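You operate a simulated robot arm through the tools that you are given. There is no shell and no other tool.

You run a simulated robot arm. Do the job below in one go: nothing can be reset, and whatever is moved stays where it is left.

## Task
Set the controls near the far end of the long table. At the end: the green cupcake is on the white plate; the pink lever is set to open; the brown lever is set to open; the blue lever is set to open; whatever was shut is shut again. Leave all else as you found it, and nothing knocked over. The blue lever goes anticlockwise seen from above, to its stop. The pink lever goes anticlockwise seen from above, to its stop. The brown lever goes anticlockwise seen from above, to its stop.

Only the result counts: the job must be done as asked and must still hold three seconds after the hand-in. Knocking over, shifting, dropping, spilling or breaking anything else fails it.

## Robot
A 6-joint arm with a two-finger parallel gripper, fixed in place. Base frame: the origin is at the foot of the arm, x ahead of it, y to its left, z up; the work surface is at about z = 0.75. Lengths are in m, angles in rad, forces in N, time in s.
With the tool pointing down near the work surface it reaches from about 0.26 to 0.68 m from the base axis. Its first joint turns from -1.152 to 1.152 rad. Payload 2.9 kg.
The tool frame sits at the grasp point between the pads (the TCP): z along the fingers, y along the line on which they close. The tips reach 0.03 m beyond it. The gripper opens to 0.11 m. The fingers are 0.02 m wide and 0.01 m thick; the gripper's body (0.048 by 0.112 m) begins 0.055 m behind the TCP.
Orientation is that of the tool frame in the base frame, as [roll, pitch, yaw] about the fixed x, y, z axes, in that order (R = Rz(yaw) Ry(pitch) Rx(roll)). With the fingers straight down and closing along the base's y, the tool's x points along the base's -x, its y along +y and its z along -z.

## Interface
- The arm moves only by the tool arm_command. Its argument "steps" is a list of rows, each an object of numbers (a shift or turn left out is 0, a gripper value left out holds the last): "tx", "ty", "tz": the shift along the base's x, y, z in units of 100 mm (1.0 is 100 mm); "rx", "ry", "rz": the turn, a rotation vector about the base's x, y, z in units of 120 degrees (1.0 is 120 degrees); "jaw": the closure, from 0 (fully open) to 1 (shut). In form: [{"tx": .., "ty": .., "tz": .., "rx": .., "ry": .., "rz": .., "jaw": ..}, ...]. A call has 1 to 20 rows; each row is the pose to reach, as a shift and turn from the pose commanded when the call began. A call with a number of a shift or a turn outside -1 to 1 is refused whole. Each row takes 0.2 s and may step no farther than 0.05 m and 0.15 rad from the row before; otherwise, or with a gripper value out of range, the whole call is refused. Where a pose cannot be reached the arm comes as near as it can. A force on the tool above 40 N (or 10 N above the force at the start of the call, whichever is more), or a blocked arm, ends the call early, and 0.2 s more pass. The fingers move at their own pace (about 0.108 m/s each) and stop on an object; they squeeze with about 35 N. The grip force told is the motor's: it shows also when the fingers shut on nothing. Time passes only in rows, and 0.2 s behind the last, so rows that repeat a pose let the fingers close. It gives the time, the measured TCP pose, the force on the tool (base axes), the opening and the grip force at its end, in the units of the frame above (readings bear some noise), with the torque about the TCP (base axes, N m) and any sound that the robot's microphone picked up, and new pictures: "pictures" is both (left out), scene, wrist or none.
- Cameras (640 x 400 px; columns grow to the right, rows downward): "scene" is fixed at [0.0813, 0.4333, 1.3826]; the picture's right is [-0.72, -0.69, 0.00], its down [-0.40, 0.42, -0.82] and it looks along [0.56, -0.59, -0.58] (base axes); focal length 336 px, centre (320, 200). "wrist" rides on the gripper at [0.072, 0.017, -0.103] in the tool frame; the picture's right is [-0.23, 0.97, 0.00], its down [-0.76, -0.18, -0.62] and it looks along [-0.61, -0.14, 0.78] (tool axes); focal length 222 px, centre (320, 200). There is no depth. A picture from a camera that has moved, and an enlarged one, comes with that camera's place and axes in the base frame and with its lens.
- close_up(camera, box): a new picture of the part [left, top, right, bottom] of that camera's present view, enlarged. No time passes.
- finish_job(): hands the job in; it is judged then, once.

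Places have to be worked out from the pictures, the camera data and where the tool is seen. Open the gripper and draw the arm clear of the work before you hand the job in, unless the task says otherwise.

The tools are called after "Emit:" by a JSON object that holds its "op" and its "data". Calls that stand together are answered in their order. arm_command: Moves the arm, as the interface text tells. Its arguments: {"type":"object","properties":{"steps":{"type":"array"},"pictures":{"type":"string","enum":["both","scene","wrist","none"]}},"required":["steps"]} The other tools are called the same way: close_up (camera, box) takes an enlarged picture of a part of a camera's view; finish_job () hands the job in.

At the start:

```text
t: 0.0
ee_pos: [0.4479, 0.0169, 1.1387]
ee_rot: [-3.142, 0.0, 3.141]
force: [0.3, -0.5, 0.1]
moment: [0.01, -0.02, -0.01]
opening: 0.1101
gripper_force: 0.0
```

scene: 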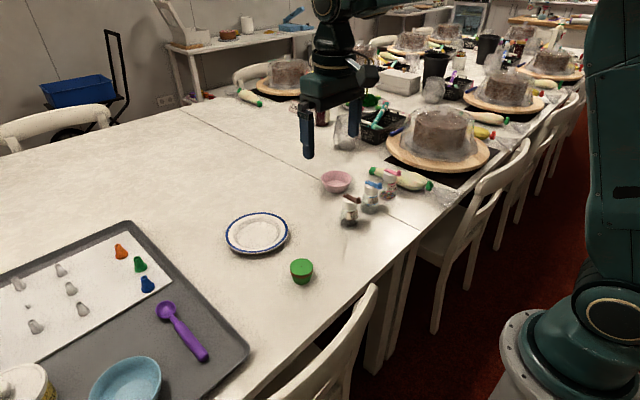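
wrist: 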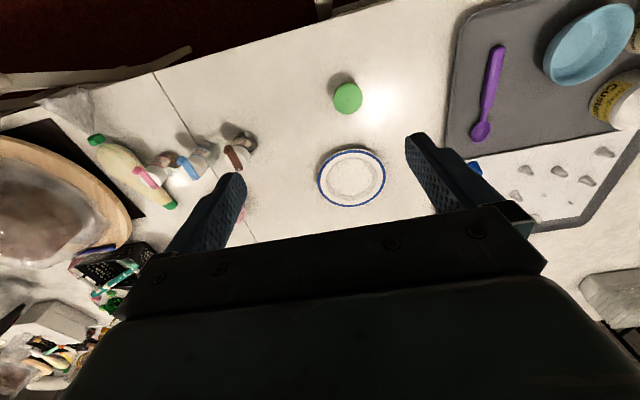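

The scene shows a green cupcake, a white plate, and three small bottles with brown, blue and pink levers. I take enlarged views first to locate them.

Emit:
{"op": "close_up", "data": {"camera": "scene", "box": [310, 140, 450, 228]}}

Emit:
{"op": "close_up", "data": {"camera": "scene", "box": [210, 190, 370, 290]}}

Emit:
{"op": "close_up", "data": {"camera": "wrist", "box": [80, 110, 280, 235]}}

```text
4.55 times, centred on (380, 184) of scene
camera zoom: at [0.0813, 0.4333, 1.3826], right [-0.72, -0.69, 0.0], down [-0.4, 0.42, -0.82], along [0.56, -0.59, -0.58], focal length 1527 px, centre (47, 273)
```

zoom: 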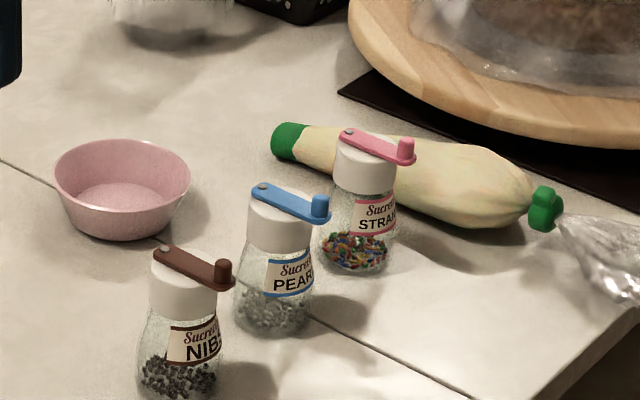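

```text
4.00 times, centred on (290, 240) of scene
camera zoom: at [0.0813, 0.4333, 1.3826], right [-0.72, -0.69, 0.0], down [-0.4, 0.42, -0.82], along [0.56, -0.59, -0.58], focal length 1344 px, centre (440, 40)
```

zoom: 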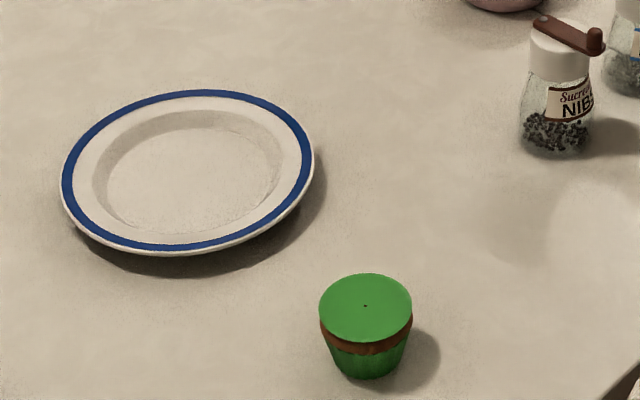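

```text
3.20 times, centred on (180, 172) of wrist
camera zoom: at [0.3766, 0.0341, 1.2412], right [0.23, 0.97, 0.0], down [0.76, -0.18, 0.62], along [0.61, -0.14, -0.78], focal length 711 px, centre (768, 288)
```

zoom: 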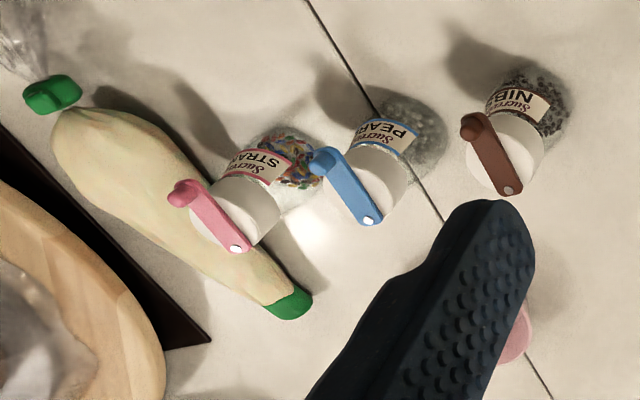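

The bottles each have a lever on the cap with a screw at one end and a knob at the other. I look closer to find out the pivots and any open/shut markings.

Emit:
{"op": "close_up", "data": {"camera": "scene", "box": [335, 160, 415, 210]}}

Emit:
{"op": "close_up", "data": {"camera": "scene", "box": [335, 190, 375, 215]}}

Emit:
{"op": "close_up", "data": {"camera": "wrist", "box": [210, 120, 270, 180]}}

Emit:
{"op": "close_up", "data": {"camera": "wrist", "box": [130, 140, 226, 200]}}

```text
8.00 times, centred on (375, 185) of scene
camera zoom: at [0.0813, 0.4333, 1.3826], right [-0.72, -0.69, 0.0], down [-0.4, 0.42, -0.82], along [0.56, -0.59, -0.58], focal length 2687 px, centre (-120, 320)
```

zoom: 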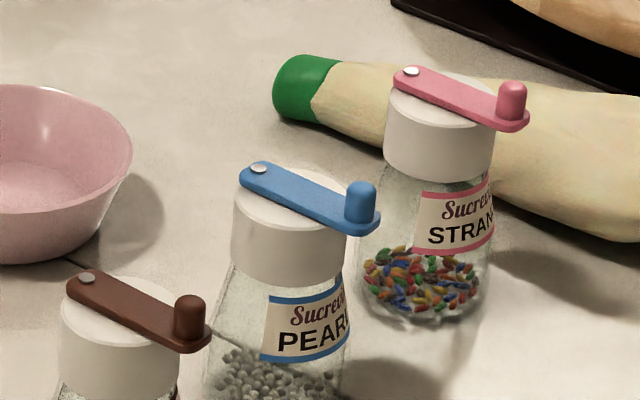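

```text
16.00 times, centred on (355, 202) of scene
camera zoom: at [0.0813, 0.4333, 1.3826], right [-0.72, -0.69, 0.0], down [-0.4, 0.42, -0.82], along [0.56, -0.59, -0.58], focal length 5375 px, centre (-240, 160)
```

zoom: 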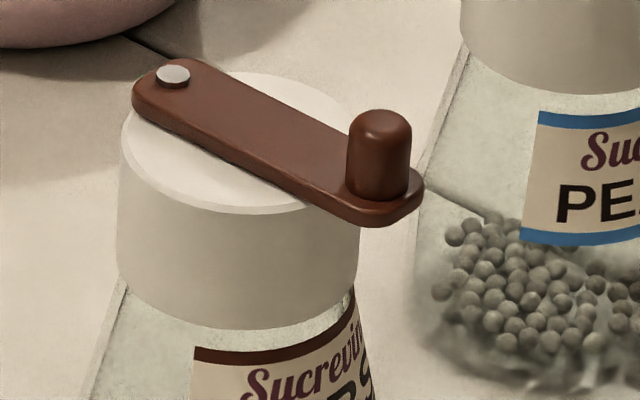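

```text
6.67 times, centred on (240, 150) of wrist
camera zoom: at [0.3766, 0.0341, 1.2412], right [0.23, 0.97, 0.0], down [0.76, -0.18, 0.62], along [0.61, -0.14, -0.78], focal length 1481 px, centre (853, 533)
```

zoom: 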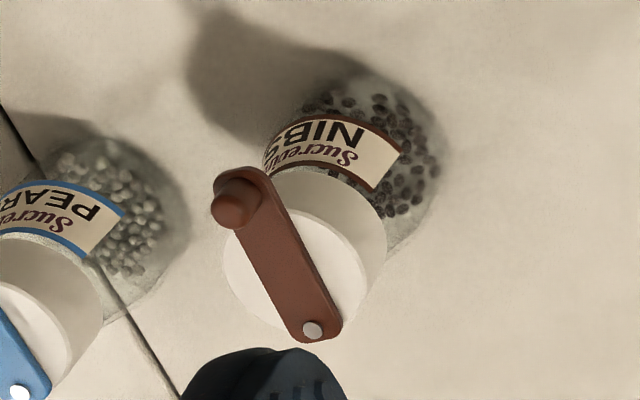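

```text
6.67 times, centred on (178, 170) of wrist
camera zoom: at [0.3766, 0.0341, 1.2412], right [0.23, 0.97, 0.0], down [0.76, -0.18, 0.62], along [0.61, -0.14, -0.78], focal length 1481 px, centre (1267, 400)
```

zoom: 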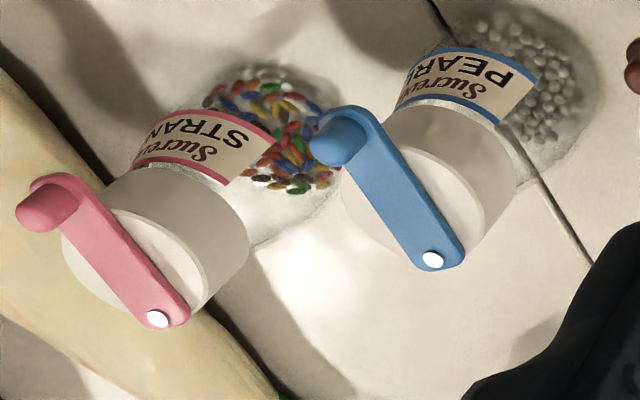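

The levers lie along −x from their screws at about (0.566, −0.18 / −0.28 / −0.38), with the knobs near x 0.517 and knob tops near z 0.862. I move over beside the brown one with the fingers shut, staying high.

Emit:
{"op": "arm_command", "data": {"steps": [{"tx": 0.17, "ty": -0.25, "tz": -0.25, "jaw": 1}, {"tx": 0.35, "ty": -0.5, "tz": -0.5, "jaw": 1}, {"tx": 0.52, "ty": -0.75, "tz": -0.75, "jaw": 1}, {"tx": 0.7, "ty": -1.0, "tz": -1.0, "jaw": 1}, {"tx": 0.7, "ty": -1.0, "tz": -1.0, "jaw": 1}]}}

```text
t: 1.2
ee_pos: [0.5196, -0.0824, 1.0366]
ee_rot: [3.141, 0.0, -3.141]
force: [-0.8, -0.9, -0.3]
moment: [-0.01, 0.03, -0.04]
opening: 0.0
gripper_force: 35.1
camera wrist: at [0.4478, -0.067, 1.1402], right [0.23, 0.97, 0.0], down [0.76, -0.18, 0.62], along [0.61, -0.14, -0.78], focal length 222 px, centre (320, 200)
```

scene: 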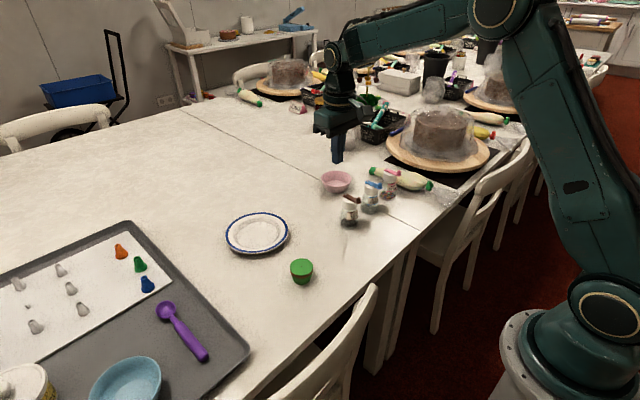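
wrist: 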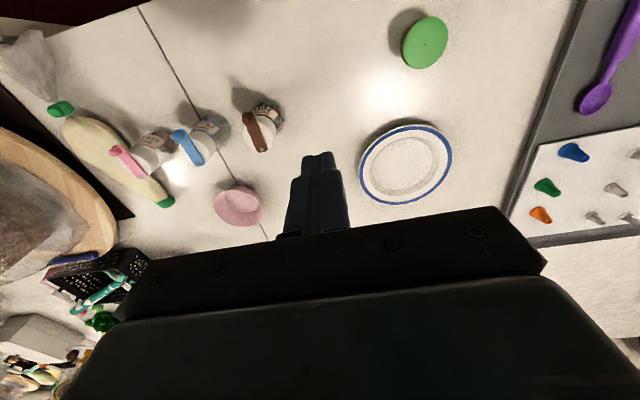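

The arm tracks well. I go down beside the brown knob on its +y side, stopping above lever height to check alignment.

Emit:
{"op": "arm_command", "data": {"steps": [{"tx": 0.0, "ty": -0.2, "tz": -0.35, "jaw": 1}, {"tx": 0.0, "ty": -0.4, "tz": -0.7, "jaw": 1}, {"tx": -0.02, "ty": -0.6, "tz": -1.0, "jaw": 1}, {"tx": -0.02, "ty": -0.6, "tz": -1.0, "jaw": 1}]}}

Emit:
{"op": "close_up", "data": {"camera": "scene", "box": [310, 140, 406, 200]}}

Emit:
{"op": "close_up", "data": {"camera": "wrist", "box": [200, 60, 360, 200]}}

```text
t: 2.2
ee_pos: [0.518, -0.1432, 0.9359]
ee_rot: [-3.141, 0.001, -3.141]
force: [0.4, 0.0, -0.4]
moment: [-0.01, 0.0, -0.01]
opening: 0.0001
gripper_force: 35.5
camera wrist: at [0.4444, -0.1269, 1.0398], right [0.23, 0.97, 0.0], down [0.76, -0.18, 0.62], along [0.61, -0.14, -0.78], focal length 222 px, centre (320, 200)
```

scene: 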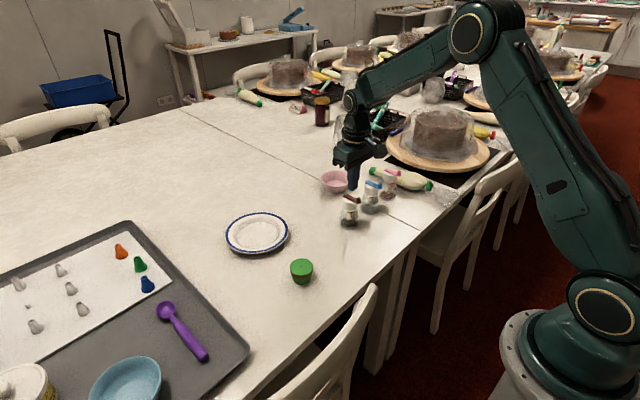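
wrist: 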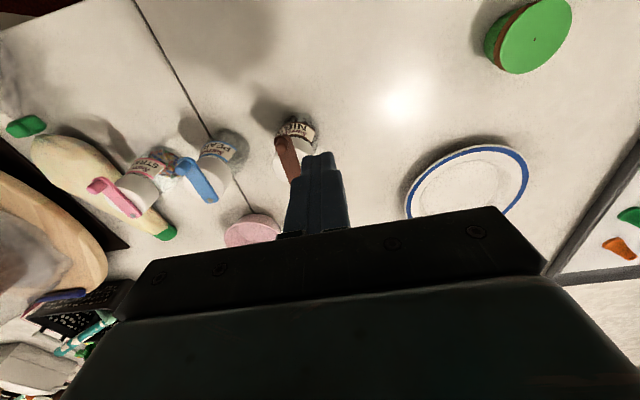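

```text
6.67 times, centred on (358, 170) of scene
camera zoom: at [0.0813, 0.4333, 1.3826], right [-0.72, -0.69, 0.0], down [-0.4, 0.42, -0.82], along [0.56, -0.59, -0.58], focal length 2239 px, centre (67, 400)
```

zoom: 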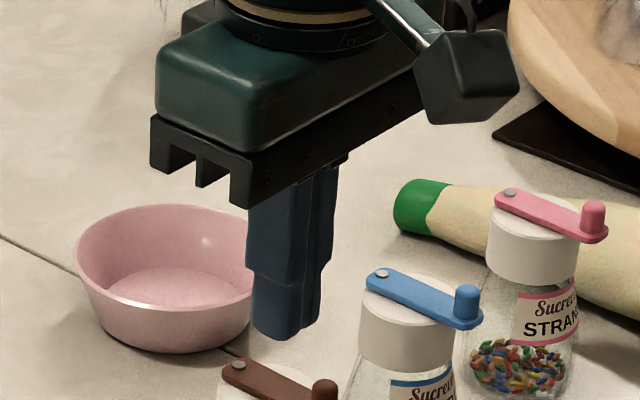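

```text
2.86 times, centred on (280, 130) of wrist
camera zoom: at [0.4444, -0.1269, 1.0398], right [0.23, 0.97, 0.0], down [0.76, -0.18, 0.62], along [0.61, -0.14, -0.78], focal length 635 px, centre (434, 400)
```

zoom: 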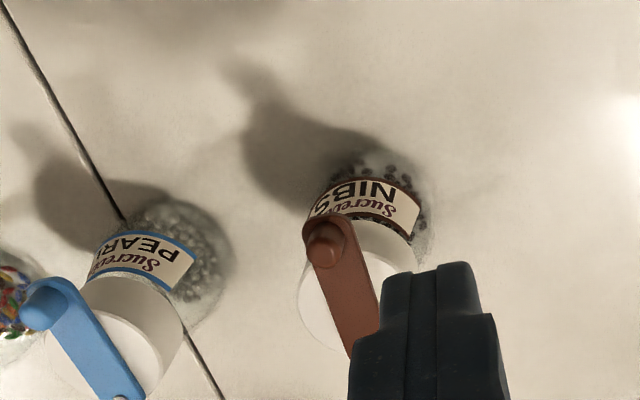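

The knob triangulates again to (0.517, −0.1765). I lower the tips to about z 0.852, just beside the knob and above the bar, and check the picture.

Emit:
{"op": "arm_command", "data": {"steps": [{"tz": -0.25, "jaw": 1}, {"tz": -0.52, "ty": 0.0, "jaw": 1}, {"tz": -0.52, "ty": -0.05, "jaw": 1}]}}

Emit:
{"op": "close_up", "data": {"camera": "scene", "box": [320, 165, 400, 215]}}

Emit:
{"op": "close_up", "data": {"camera": "wrist", "box": [230, 100, 360, 200]}}

```text
t: 3.0
ee_pos: [0.5173, -0.1485, 0.883]
ee_rot: [-3.141, -0.001, 3.141]
force: [-0.2, 0.1, -0.5]
moment: [-0.01, 0.02, 0.05]
opening: 0.0002
gripper_force: 35.1
camera wrist: at [0.4442, -0.1316, 0.9881], right [0.23, 0.97, 0.0], down [0.76, -0.18, 0.62], along [0.61, -0.14, -0.78], focal length 222 px, centre (320, 200)
```

scene: 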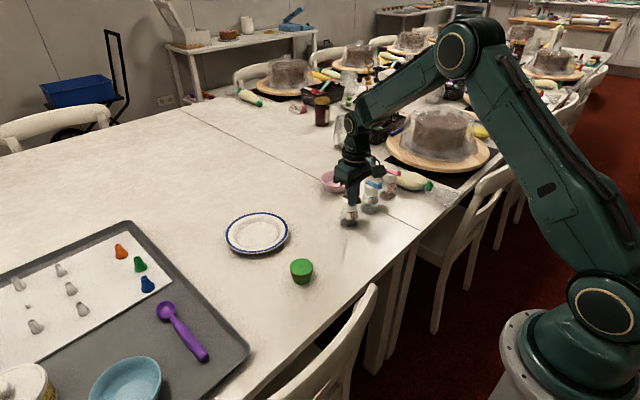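
wrist: 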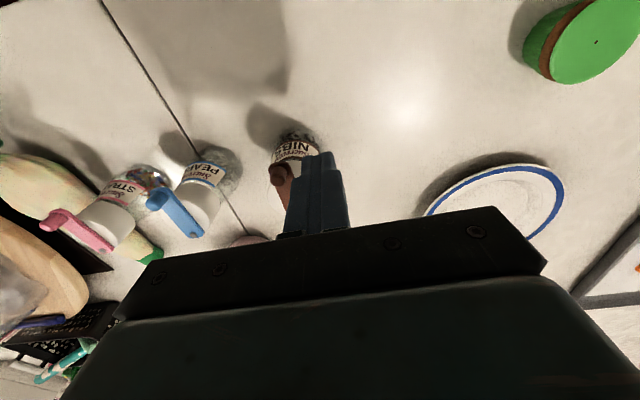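

```text
8.00 times, centred on (360, 190) of scene
camera zoom: at [0.0813, 0.4333, 1.3826], right [-0.72, -0.69, 0.0], down [-0.4, 0.42, -0.82], along [0.56, -0.59, -0.58], focal length 2687 px, centre (0, 280)
```

zoom: 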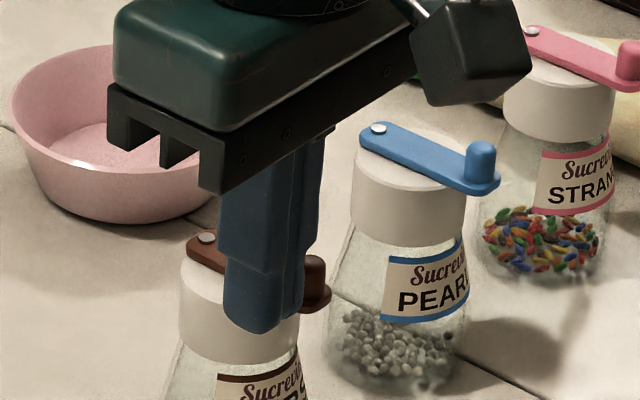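

```text
4.00 times, centred on (295, 150) of wrist
camera zoom: at [0.4442, -0.1316, 0.9881], right [0.23, 0.97, 0.0], down [0.76, -0.18, 0.62], along [0.61, -0.14, -0.78], focal length 888 px, centre (420, 400)
```

zoom: 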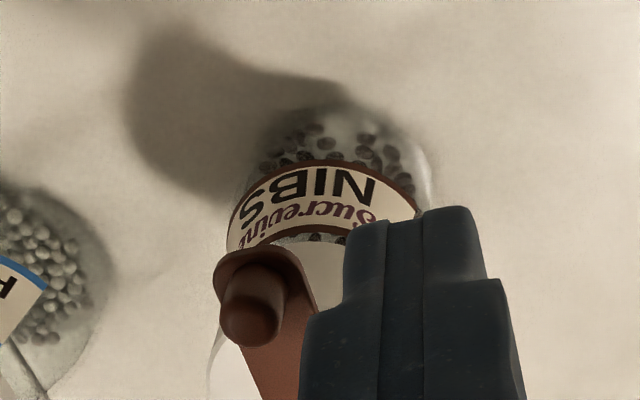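

The tip face is beside the knob, overlapping it in height. I push gently to −y by 3.3 cm and see how the lever moves.

Emit:
{"op": "arm_command", "data": {"steps": [{"ty": -0.08, "jaw": 1}, {"ty": -0.14, "jaw": 1}, {"ty": -0.2, "jaw": 1}, {"ty": -0.26, "jaw": 1}, {"ty": -0.32, "jaw": 1}]}}

Emit:
{"op": "close_up", "data": {"camera": "scene", "box": [320, 165, 400, 215]}}

Emit:
{"op": "close_up", "data": {"camera": "wrist", "box": [230, 100, 360, 200]}}

```text
t: 4.2
ee_pos: [0.5176, -0.1808, 0.8861]
ee_rot: [3.141, -0.001, 3.141]
force: [-0.2, 0.5, 0.4]
moment: [0.01, -0.02, 0.02]
opening: 0.0004
gripper_force: 34.9
camera wrist: at [0.4446, -0.1632, 0.9894], right [0.23, 0.97, 0.0], down [0.76, -0.18, 0.62], along [0.61, -0.14, -0.78], focal length 222 px, centre (320, 200)
```

scene: 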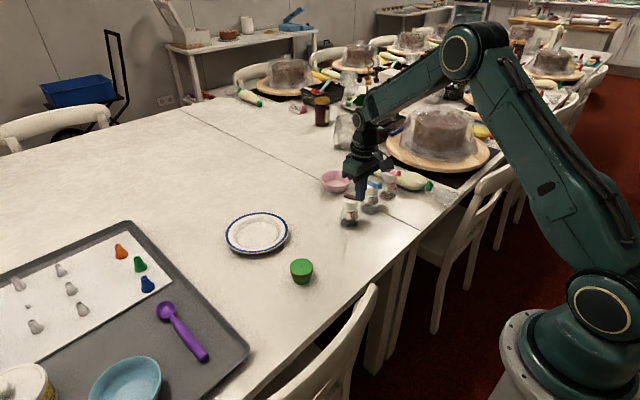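
wrist: 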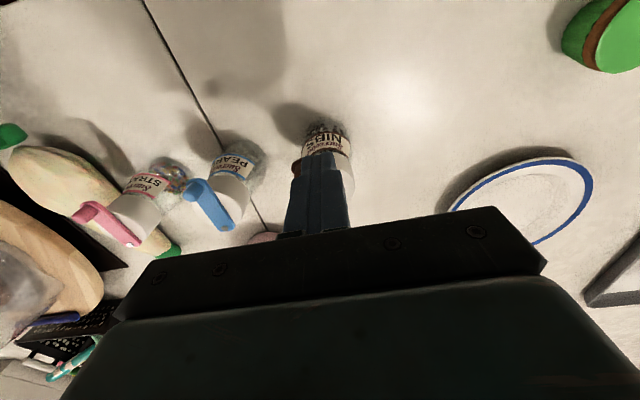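

```text
8.00 times, centred on (360, 190) of scene
camera zoom: at [0.0813, 0.4333, 1.3826], right [-0.72, -0.69, 0.0], down [-0.4, 0.42, -0.82], along [0.56, -0.59, -0.58], focal length 2687 px, centre (0, 280)
```

zoom: 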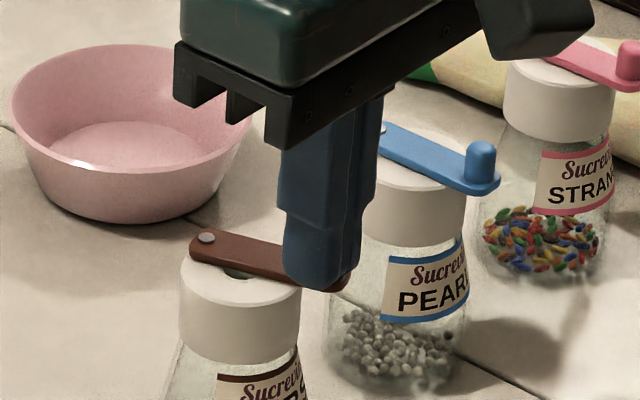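

```text
4.00 times, centred on (295, 150) of wrist
camera zoom: at [0.4446, -0.1632, 0.9894], right [0.23, 0.97, 0.0], down [0.76, -0.18, 0.62], along [0.61, -0.14, -0.78], focal length 888 px, centre (420, 400)
```

zoom: 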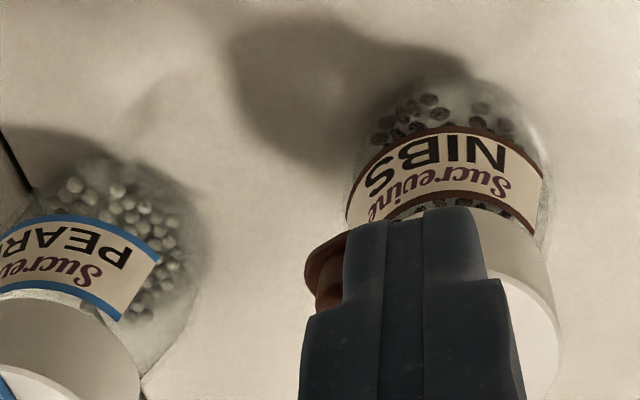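

The screw stayed put and the lever turned about 20° with almost no force, so the screw is the pivot (0.567, −0.18, radius 0.049) and the bottle holds. I continue along the arc to about 60°, turning the fingers along.

Emit:
{"op": "arm_command", "data": {"steps": [{"tx": -0.007, "ty": -0.066, "tz": -0.015, "rz": 0.067, "jaw": 1}, {"tx": 0.0, "ty": -0.11, "tz": -0.015, "rz": 0.133, "jaw": 1}, {"tx": 0.013, "ty": -0.153, "tz": -0.015, "rz": 0.2, "jaw": 1}, {"tx": 0.03, "ty": -0.195, "tz": -0.015, "rz": 0.267, "jaw": 1}, {"tx": 0.048, "ty": -0.235, "tz": -0.015, "rz": 0.333, "jaw": 1}, {"tx": 0.07, "ty": -0.274, "tz": -0.015, "rz": 0.4, "jaw": 1}, {"tx": 0.096, "ty": -0.31, "tz": -0.015, "rz": 0.45, "jaw": 1}, {"tx": 0.125, "ty": -0.344, "tz": -0.015, "rz": 0.5, "jaw": 1}]}}

Emit:
{"op": "close_up", "data": {"camera": "scene", "box": [320, 165, 400, 215]}}

Emit:
{"op": "close_up", "data": {"camera": "wrist", "box": [230, 100, 360, 200]}}

```text
t: 6.0
ee_pos: [0.5295, -0.2142, 0.8849]
ee_rot: [-3.14, 0.0, -2.091]
force: [0.3, 0.1, 0.0]
moment: [0.0, 0.03, 0.01]
opening: 0.0002
gripper_force: 35.4
camera wrist: at [0.4787, -0.2688, 0.9878], right [-0.73, 0.68, 0.0], down [0.53, 0.57, 0.62], along [0.43, 0.46, -0.78], focal length 222 px, centre (320, 200)
```

scene: 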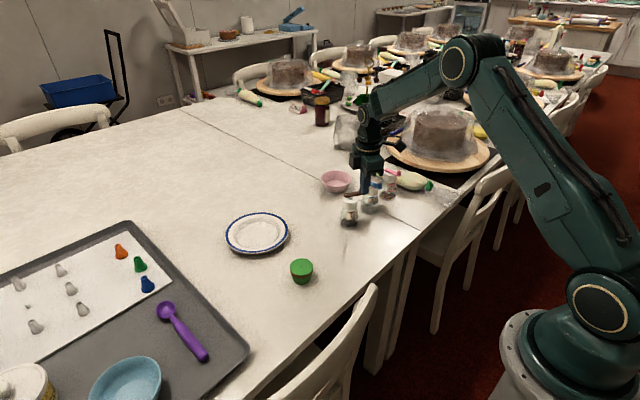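
wrist: 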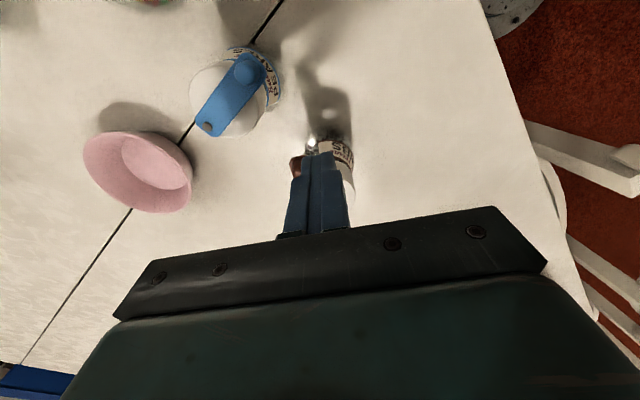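

```text
8.00 times, centred on (360, 190) of scene
camera zoom: at [0.0813, 0.4333, 1.3826], right [-0.72, -0.69, 0.0], down [-0.4, 0.42, -0.82], along [0.56, -0.59, -0.58], focal length 2687 px, centre (0, 280)
```

zoom: 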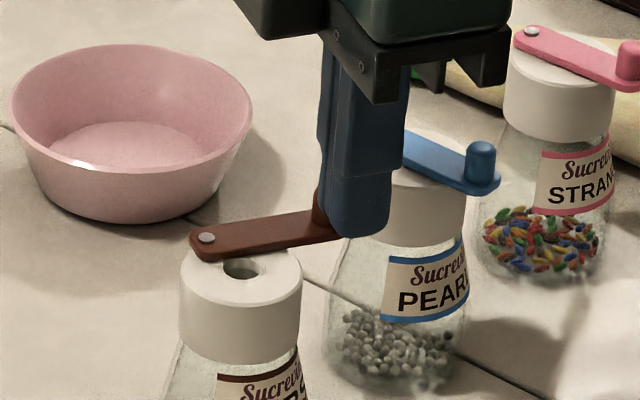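

```text
4.00 times, centred on (295, 150) of wrist
camera zoom: at [0.4787, -0.2688, 0.9878], right [-0.73, 0.68, 0.0], down [0.53, 0.57, 0.62], along [0.43, 0.46, -0.78], focal length 888 px, centre (420, 400)
```

zoom: 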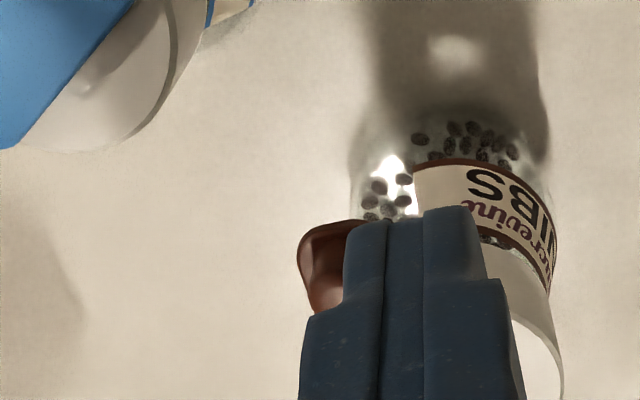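

The cap hole is now uncovered at about 60°. I carry on along the arc in 5° steps to 90°, watching for the stop.

Emit:
{"op": "arm_command", "data": {"steps": [{"tx": 0.032, "ty": -0.032, "rz": 0.042, "jaw": 1}, {"tx": 0.066, "ty": -0.06, "rz": 0.083, "jaw": 1}, {"tx": 0.103, "ty": -0.085, "rz": 0.125, "jaw": 1}, {"tx": 0.142, "ty": -0.108, "rz": 0.167, "jaw": 1}, {"tx": 0.183, "ty": -0.126, "rz": 0.208, "jaw": 1}, {"tx": 0.225, "ty": -0.141, "rz": 0.25, "jaw": 1}]}}

Emit:
{"op": "close_up", "data": {"camera": "scene", "box": [320, 165, 400, 215]}}

Emit:
{"op": "close_up", "data": {"camera": "wrist", "box": [230, 100, 360, 200]}}

```text
t: 7.4
ee_pos: [0.5525, -0.228, 0.883]
ee_rot: [3.141, 0.001, -1.571]
force: [0.5, 0.3, 0.0]
moment: [-0.02, 0.0, -0.02]
opening: 0.0
gripper_force: 34.7
camera wrist: at [0.535, -0.301, 0.9876], right [-0.97, 0.23, 0.0], down [0.18, 0.76, 0.62], along [0.14, 0.61, -0.78], focal length 222 px, centre (320, 200)
```

scene: 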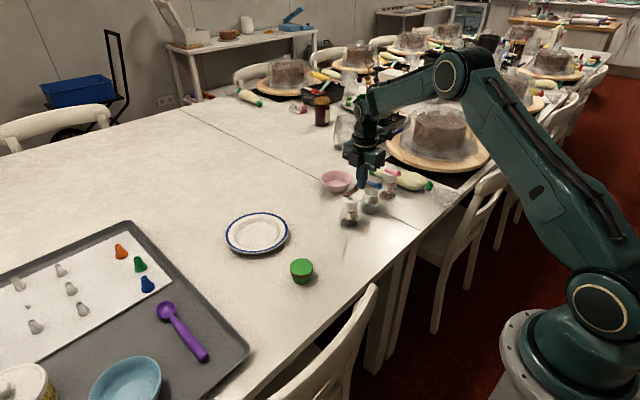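
wrist: 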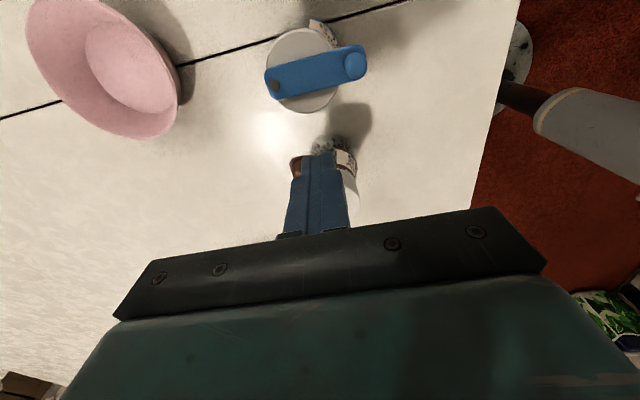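

```text
8.00 times, centred on (360, 190) of scene
camera zoom: at [0.0813, 0.4333, 1.3826], right [-0.72, -0.69, 0.0], down [-0.4, 0.42, -0.82], along [0.56, -0.59, -0.58], focal length 2687 px, centre (0, 280)
```

zoom: 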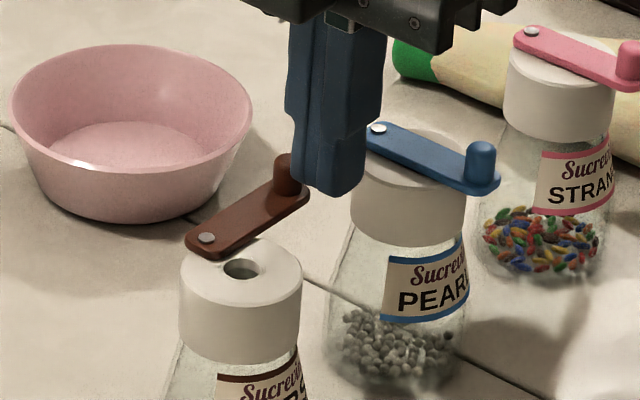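

```text
4.00 times, centred on (295, 150) of wrist
camera zoom: at [0.535, -0.301, 0.9876], right [-0.97, 0.23, 0.0], down [0.18, 0.76, 0.62], along [0.14, 0.61, -0.78], focal length 888 px, centre (420, 400)
```

zoom: 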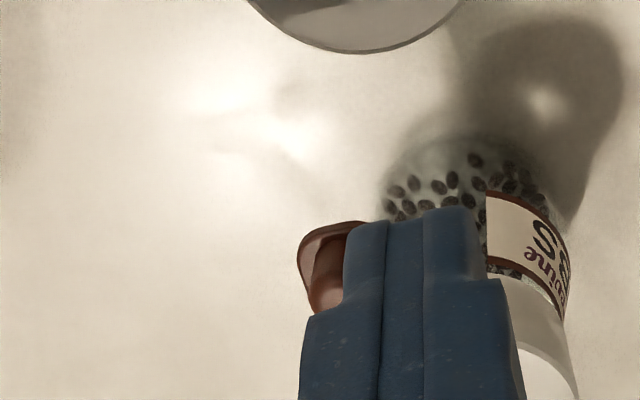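

No stop yet at 90° and no resistance. I continue the arc toward 120°.

Emit:
{"op": "arm_command", "data": {"steps": [{"tx": 0.044, "ty": -0.011, "rz": 0.042, "jaw": 1}, {"tx": 0.087, "ty": -0.019, "rz": 0.083, "jaw": 1}, {"tx": 0.132, "ty": -0.022, "rz": 0.125, "jaw": 1}, {"tx": 0.177, "ty": -0.022, "rz": 0.167, "jaw": 1}, {"tx": 0.221, "ty": -0.017, "rz": 0.208, "jaw": 1}, {"tx": 0.265, "ty": -0.009, "rz": 0.25, "jaw": 1}]}}

Emit:
{"op": "close_up", "data": {"camera": "scene", "box": [320, 165, 400, 215]}}

```text
t: 8.8
ee_pos: [0.5782, -0.2299, 0.8846]
ee_rot: [3.141, 0.0, -1.044]
force: [0.5, -0.5, -0.3]
moment: [-0.01, 0.02, 0.0]
opening: 0.0
gripper_force: 35.0
camera wrist: at [0.6002, -0.3002, 0.9877], right [-0.96, -0.29, 0.0], down [-0.23, 0.75, 0.62], along [-0.18, 0.6, -0.78], focal length 222 px, centre (320, 200)
```

scene: 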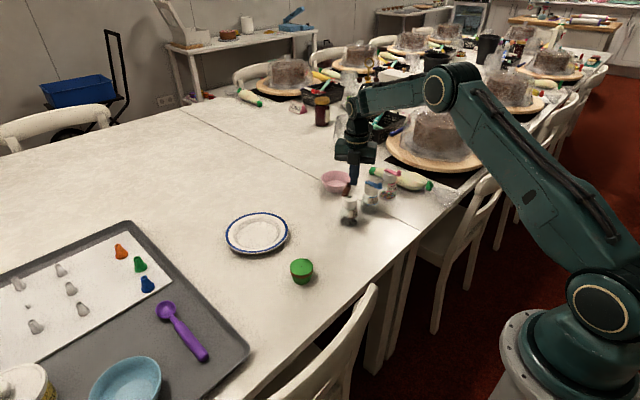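
wrist: 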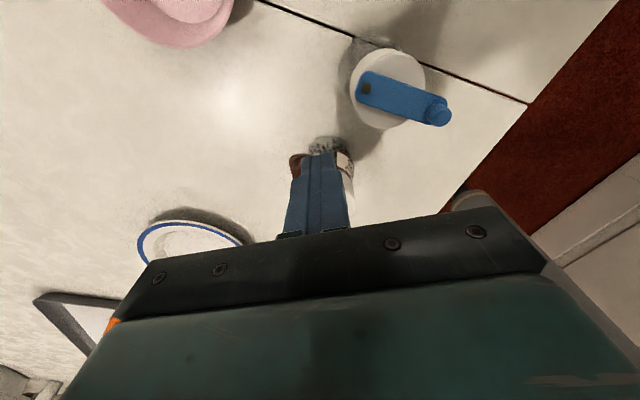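

```text
8.00 times, centred on (360, 190) of scene
camera zoom: at [0.0813, 0.4333, 1.3826], right [-0.72, -0.69, 0.0], down [-0.4, 0.42, -0.82], along [0.56, -0.59, -0.58], focal length 2687 px, centre (0, 280)
```

zoom: 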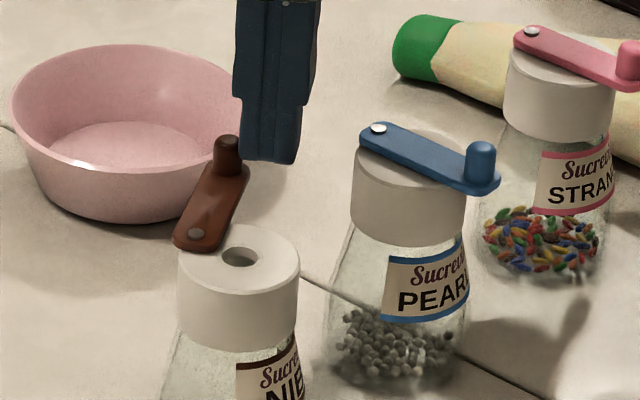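

The bottle itself has turned and crept slightly in this last stretch, so the lever reached its stop at around 100° and I overshot. I back the finger off the knob, rise, and measure how far the bottle moved.

Emit:
{"op": "arm_command", "data": {"steps": [{"tx": -0.09, "ty": -0.05, "jaw": 1}, {"tx": -0.17, "ty": -0.1, "jaw": 1}, {"tx": -0.17, "ty": -0.1, "tz": 0.4, "jaw": 1}, {"tx": -0.17, "ty": -0.1, "tz": 0.85, "rz": -0.06, "jaw": 1}, {"tx": -0.3, "ty": 0.1, "tz": 1.0, "rz": -0.12, "jaw": 1}]}}

Emit:
{"op": "close_up", "data": {"camera": "scene", "box": [320, 165, 416, 230]}}

Emit:
{"op": "close_up", "data": {"camera": "scene", "box": [330, 185, 380, 230]}}

```text
t: 10.0
ee_pos: [0.549, -0.2201, 0.9851]
ee_rot: [-3.14, 0.001, -1.3]
force: [-0.6, 0.0, 1.0]
moment: [-0.03, -0.02, 0.02]
opening: 0.0
gripper_force: 34.7
camera wrist: at [0.5511, -0.2937, 1.0885], right [-1.0, -0.04, 0.0], down [-0.03, 0.78, 0.62], along [-0.03, 0.62, -0.78], focal length 222 px, centre (320, 200)
```

scene: 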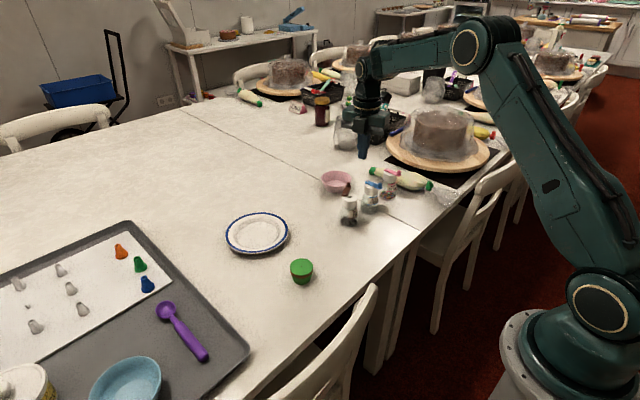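
wrist: 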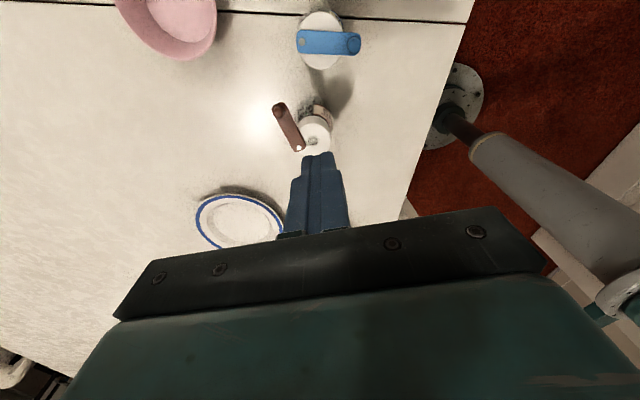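

```text
6.15 times, centred on (368, 198) of scene
camera zoom: at [0.0813, 0.4333, 1.3826], right [-0.72, -0.69, 0.0], down [-0.4, 0.42, -0.82], along [0.56, -0.59, -0.58], focal length 2067 px, centre (25, 215)
```

zoom: 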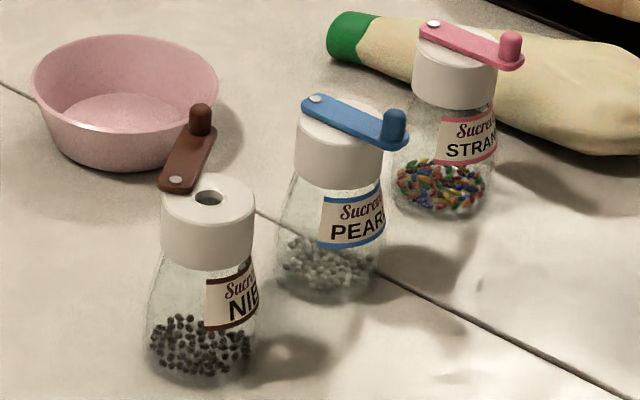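

```text
8.89 times, centred on (355, 208) of scene
camera zoom: at [0.0813, 0.4333, 1.3826], right [-0.72, -0.69, 0.0], down [-0.4, 0.42, -0.82], along [0.56, -0.59, -0.58], focal length 2986 px, centre (9, 133)
```

zoom: 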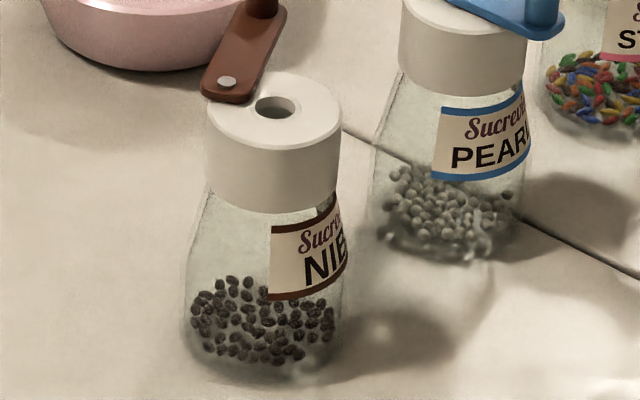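

The brown bottle has turned about 15° and crept about 6 mm away from the camera after the lever hit its stop, near 100°. I will set it back by holding its cap, so I first return the wrist to its old heading above it with the fingers half open.

Emit:
{"op": "arm_command", "data": {"steps": [{"rz": -0.07, "jaw": 1}, {"rz": -0.14, "jaw": 0.9}, {"rz": -0.21, "jaw": 0.8}, {"rz": -0.28, "jaw": 0.6}, {"rz": -0.35, "jaw": 0.364}, {"rz": -0.42, "jaw": 0.364}, {"rz": -0.49, "jaw": 0.364}, {"rz": -0.56, "jaw": 0.364}, {"rz": -0.63, "jaw": 0.364}, {"rz": -0.7, "jaw": 0.364}, {"rz": -0.77, "jaw": 0.364}, {"rz": -0.83, "jaw": 0.364, "ty": 0.18, "tx": 0.02}, {"rz": -0.88, "jaw": 0.364, "ty": 0.36, "tx": 0.04}, {"rz": -0.88, "jaw": 0.364, "ty": 0.36, "tx": 0.04}]}}

Emit:
{"op": "close_up", "data": {"camera": "wrist", "box": [240, 90, 400, 190]}}

Emit:
{"op": "close_up", "data": {"camera": "scene", "box": [320, 165, 416, 225]}}

```text
t: 13.0
ee_pos: [0.553, -0.1839, 0.9839]
ee_rot: [-3.142, -0.001, 3.14]
force: [-0.4, -0.4, -0.6]
moment: [0.0, -0.01, 0.03]
opening: 0.07
gripper_force: 0.0
camera wrist: at [0.48, -0.1667, 1.0876], right [0.23, 0.97, 0.0], down [0.76, -0.18, 0.62], along [0.61, -0.14, -0.78], focal length 222 px, centre (320, 200)
```

scene: 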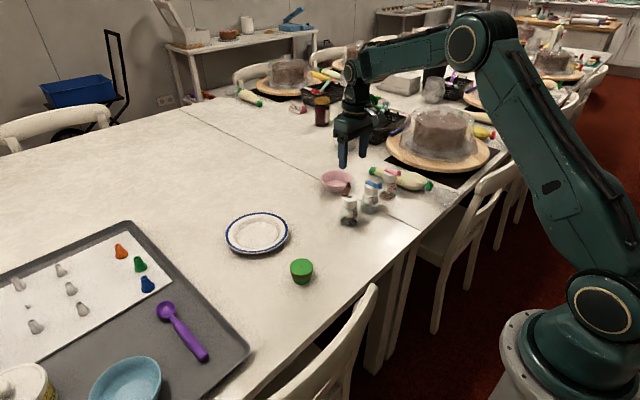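
wrist: 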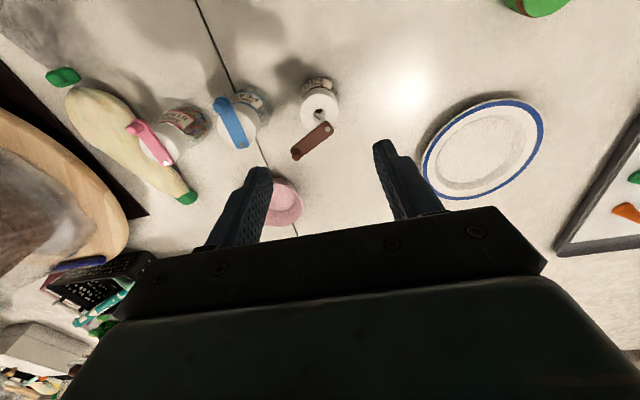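

```text
4.00 times, centred on (320, 140) of wrist
camera zoom: at [0.48, -0.1667, 1.0876], right [0.23, 0.97, 0.0], down [0.76, -0.18, 0.62], along [0.61, -0.14, -0.78], focal length 888 px, centre (320, 440)
```

zoom: 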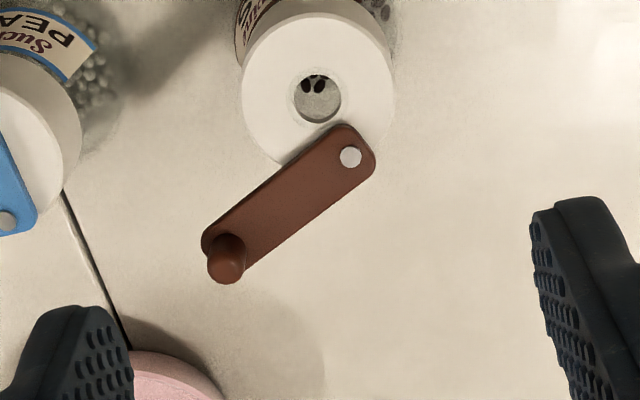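

```text
6.67 times, centred on (368, 195) of scene
camera zoom: at [0.0813, 0.4333, 1.3826], right [-0.72, -0.69, 0.0], down [-0.4, 0.42, -0.82], along [0.56, -0.59, -0.58], focal length 2239 px, centre (0, 233)
```

zoom: 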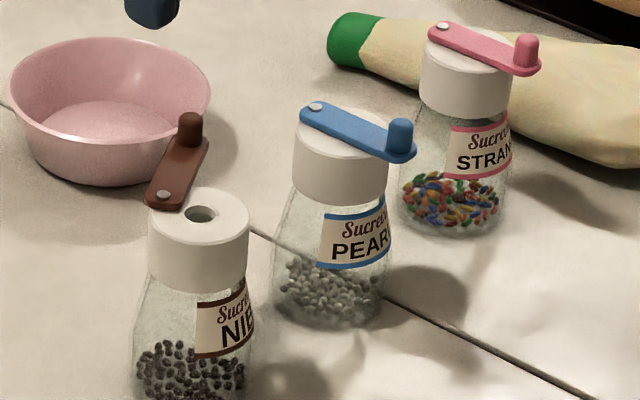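

From above, the cap centre is now at about (0.555, −0.184) and the lever is about 97° open relative to the bottle. I descend with the fingers on either side of the cap (along y), clear of the lever.

Emit:
{"op": "arm_command", "data": {"steps": [{"tx": 0.02, "tz": -0.3, "jaw": 0.364}, {"tx": 0.02, "tz": -0.6, "jaw": 0.364}, {"tx": 0.02, "tz": -0.9, "jaw": 0.364}, {"tx": 0.02, "tz": -0.9, "jaw": 0.364}]}}

Emit:
{"op": "close_up", "data": {"camera": "scene", "box": [320, 165, 400, 215]}}

Emit:
{"op": "close_up", "data": {"camera": "wrist", "box": [220, 100, 420, 225]}}

```text
t: 14.0
ee_pos: [0.5537, -0.1838, 0.8952]
ee_rot: [-3.141, 0.001, 3.141]
force: [0.1, 1.2, 0.1]
moment: [0.01, 0.0, 0.02]
opening: 0.0701
gripper_force: 0.1
camera wrist: at [0.4821, -0.166, 0.9973], right [0.23, 0.97, 0.0], down [0.76, -0.18, 0.62], along [0.61, -0.14, -0.78], focal length 222 px, centre (320, 200)
```

scene: 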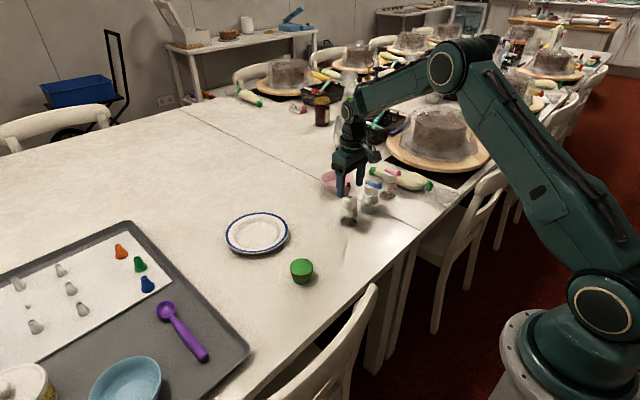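
wrist: 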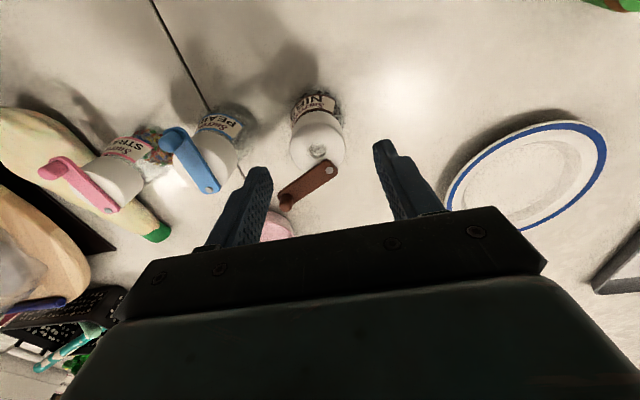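

```text
8.00 times, centred on (360, 190) of scene
camera zoom: at [0.0813, 0.4333, 1.3826], right [-0.72, -0.69, 0.0], down [-0.4, 0.42, -0.82], along [0.56, -0.59, -0.58], focal length 2687 px, centre (0, 280)
```

zoom: 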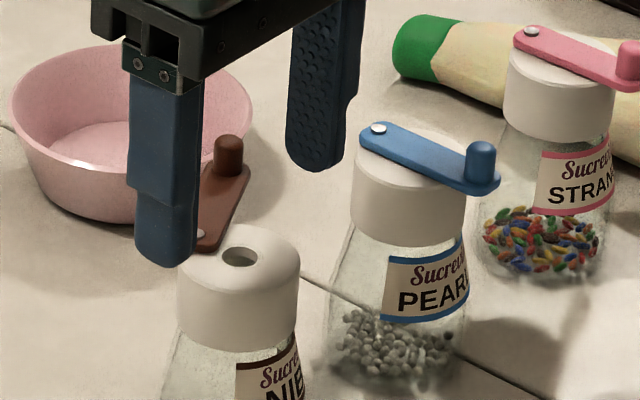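

```text
3.20 times, centred on (320, 162) of wrist
camera zoom: at [0.4821, -0.166, 0.9973], right [0.23, 0.97, 0.0], down [0.76, -0.18, 0.62], along [0.61, -0.14, -0.78], focal length 711 px, centre (320, 320)
```

zoom: 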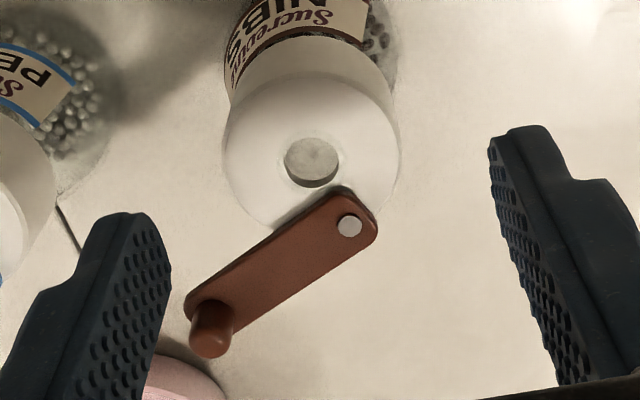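

The fingers straddle the cap with room to the lever. I go down to grip the cap's side at about z 0.83 and close.

Emit:
{"op": "arm_command", "data": {"steps": [{"tz": -0.2, "jaw": 0.364}, {"tz": -0.38, "jaw": 0.364}, {"tz": -0.38, "jaw": 0.364}]}}

Emit:
{"op": "close_up", "data": {"camera": "scene", "box": [320, 165, 400, 215]}}

Emit:
{"op": "close_up", "data": {"camera": "wrist", "box": [220, 100, 420, 225]}}

```text
t: 14.8
ee_pos: [0.5546, -0.1834, 0.8547]
ee_rot: [-3.14, 0.001, 3.14]
force: [0.4, 0.2, 0.5]
moment: [0.0, 0.02, -0.01]
opening: 0.07
gripper_force: 0.1
camera wrist: at [0.482, -0.1662, 0.9594], right [0.23, 0.97, 0.0], down [0.76, -0.18, 0.62], along [0.61, -0.14, -0.78], focal length 222 px, centre (320, 200)
```

scene: 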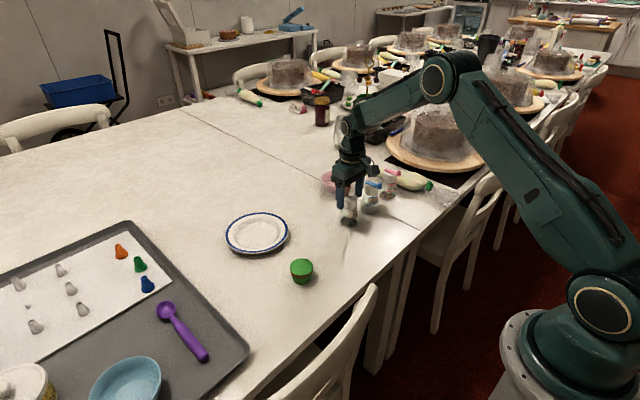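
wrist: 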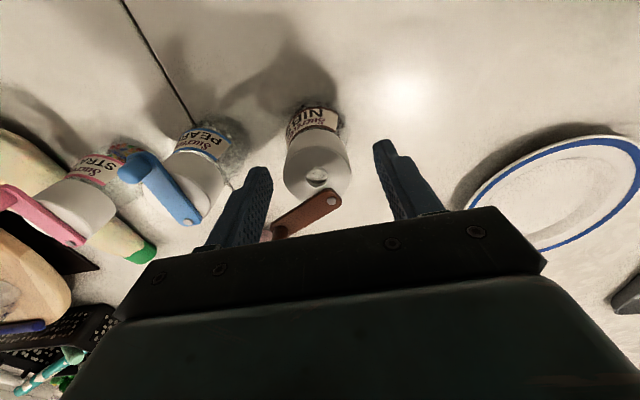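

```text
8.00 times, centred on (360, 190) of scene
camera zoom: at [0.0813, 0.4333, 1.3826], right [-0.72, -0.69, 0.0], down [-0.4, 0.42, -0.82], along [0.56, -0.59, -0.58], focal length 2687 px, centre (0, 280)
```

zoom: 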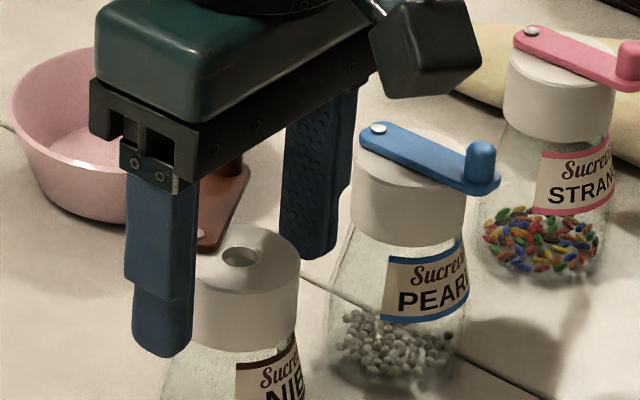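

```text
3.20 times, centred on (320, 162) of wrist
camera zoom: at [0.482, -0.1662, 0.9594], right [0.23, 0.97, 0.0], down [0.76, -0.18, 0.62], along [0.61, -0.14, -0.78], focal length 711 px, centre (320, 320)
```

zoom: 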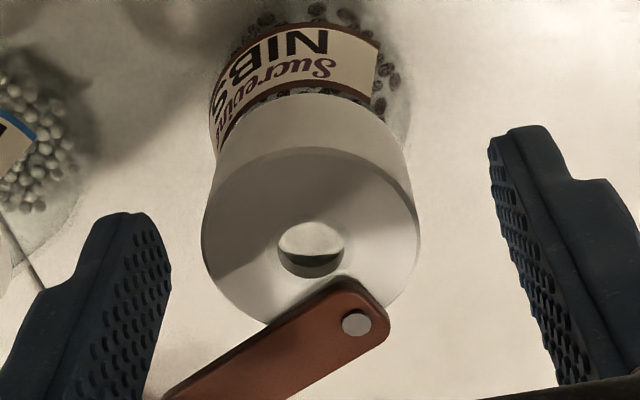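

The cap is well inside the fingers. I close on it and read the opening.

Emit:
{"op": "arm_command", "data": {"steps": [{"jaw": 0.5}, {"jaw": 0.58}, {"jaw": 0.7}, {"jaw": 0.8}, {"jaw": 1.0}]}}

Emit:
{"op": "close_up", "data": {"camera": "scene", "box": [320, 165, 400, 215]}}

Emit:
{"op": "close_up", "data": {"camera": "wrist", "box": [220, 100, 420, 225]}}

```text
t: 16.0
ee_pos: [0.5539, -0.1835, 0.8566]
ee_rot: [-3.141, 0.002, -3.141]
force: [0.1, -0.2, 0.6]
moment: [-0.04, -0.05, 0.01]
opening: 0.0451
gripper_force: 35.5
camera wrist: at [0.4821, -0.1662, 0.9597], right [0.23, 0.97, 0.0], down [0.76, -0.18, 0.62], along [0.61, -0.14, -0.78], focal length 222 px, centre (320, 200)
```

scene: 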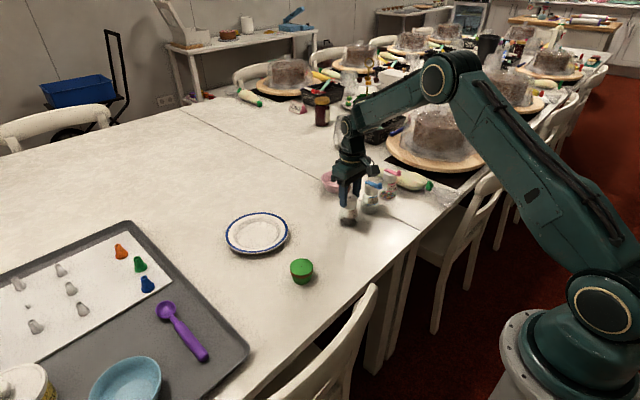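
wrist: 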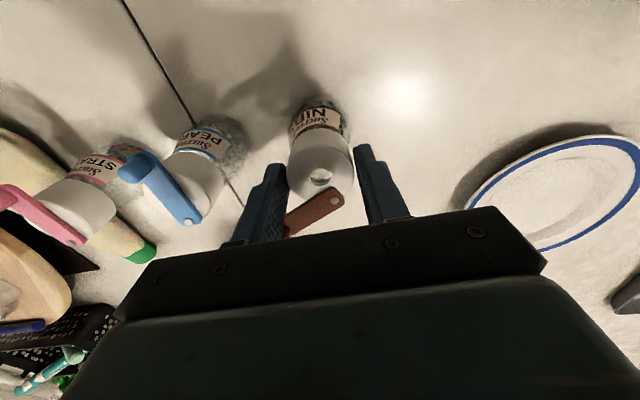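

```text
8.00 times, centred on (360, 190) of scene
camera zoom: at [0.0813, 0.4333, 1.3826], right [-0.72, -0.69, 0.0], down [-0.4, 0.42, -0.82], along [0.56, -0.59, -0.58], focal length 2687 px, centre (0, 280)
```

zoom: 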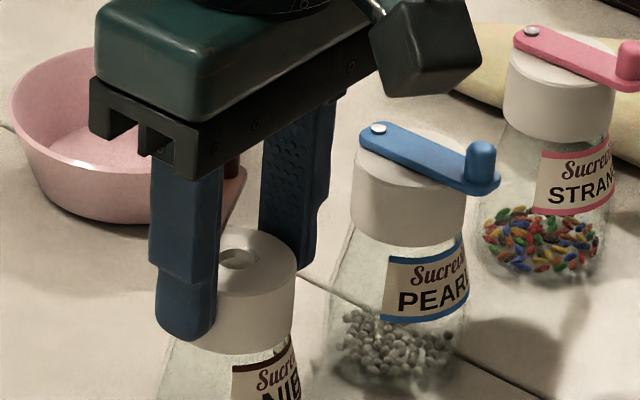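

```text
3.20 times, centred on (320, 162) of wrist
camera zoom: at [0.4821, -0.1662, 0.9597], right [0.23, 0.97, 0.0], down [0.76, -0.18, 0.62], along [0.61, -0.14, -0.78], focal length 711 px, centre (320, 320)
```

zoom: 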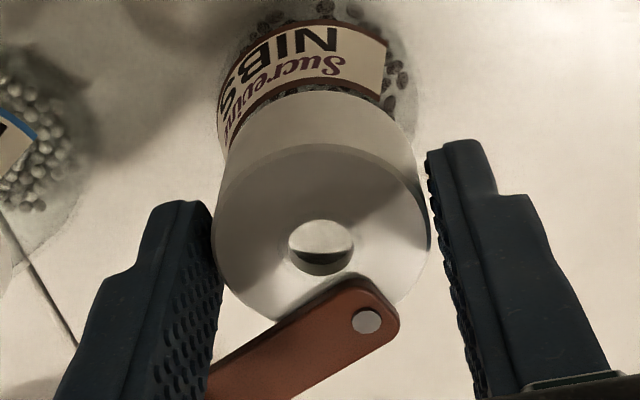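

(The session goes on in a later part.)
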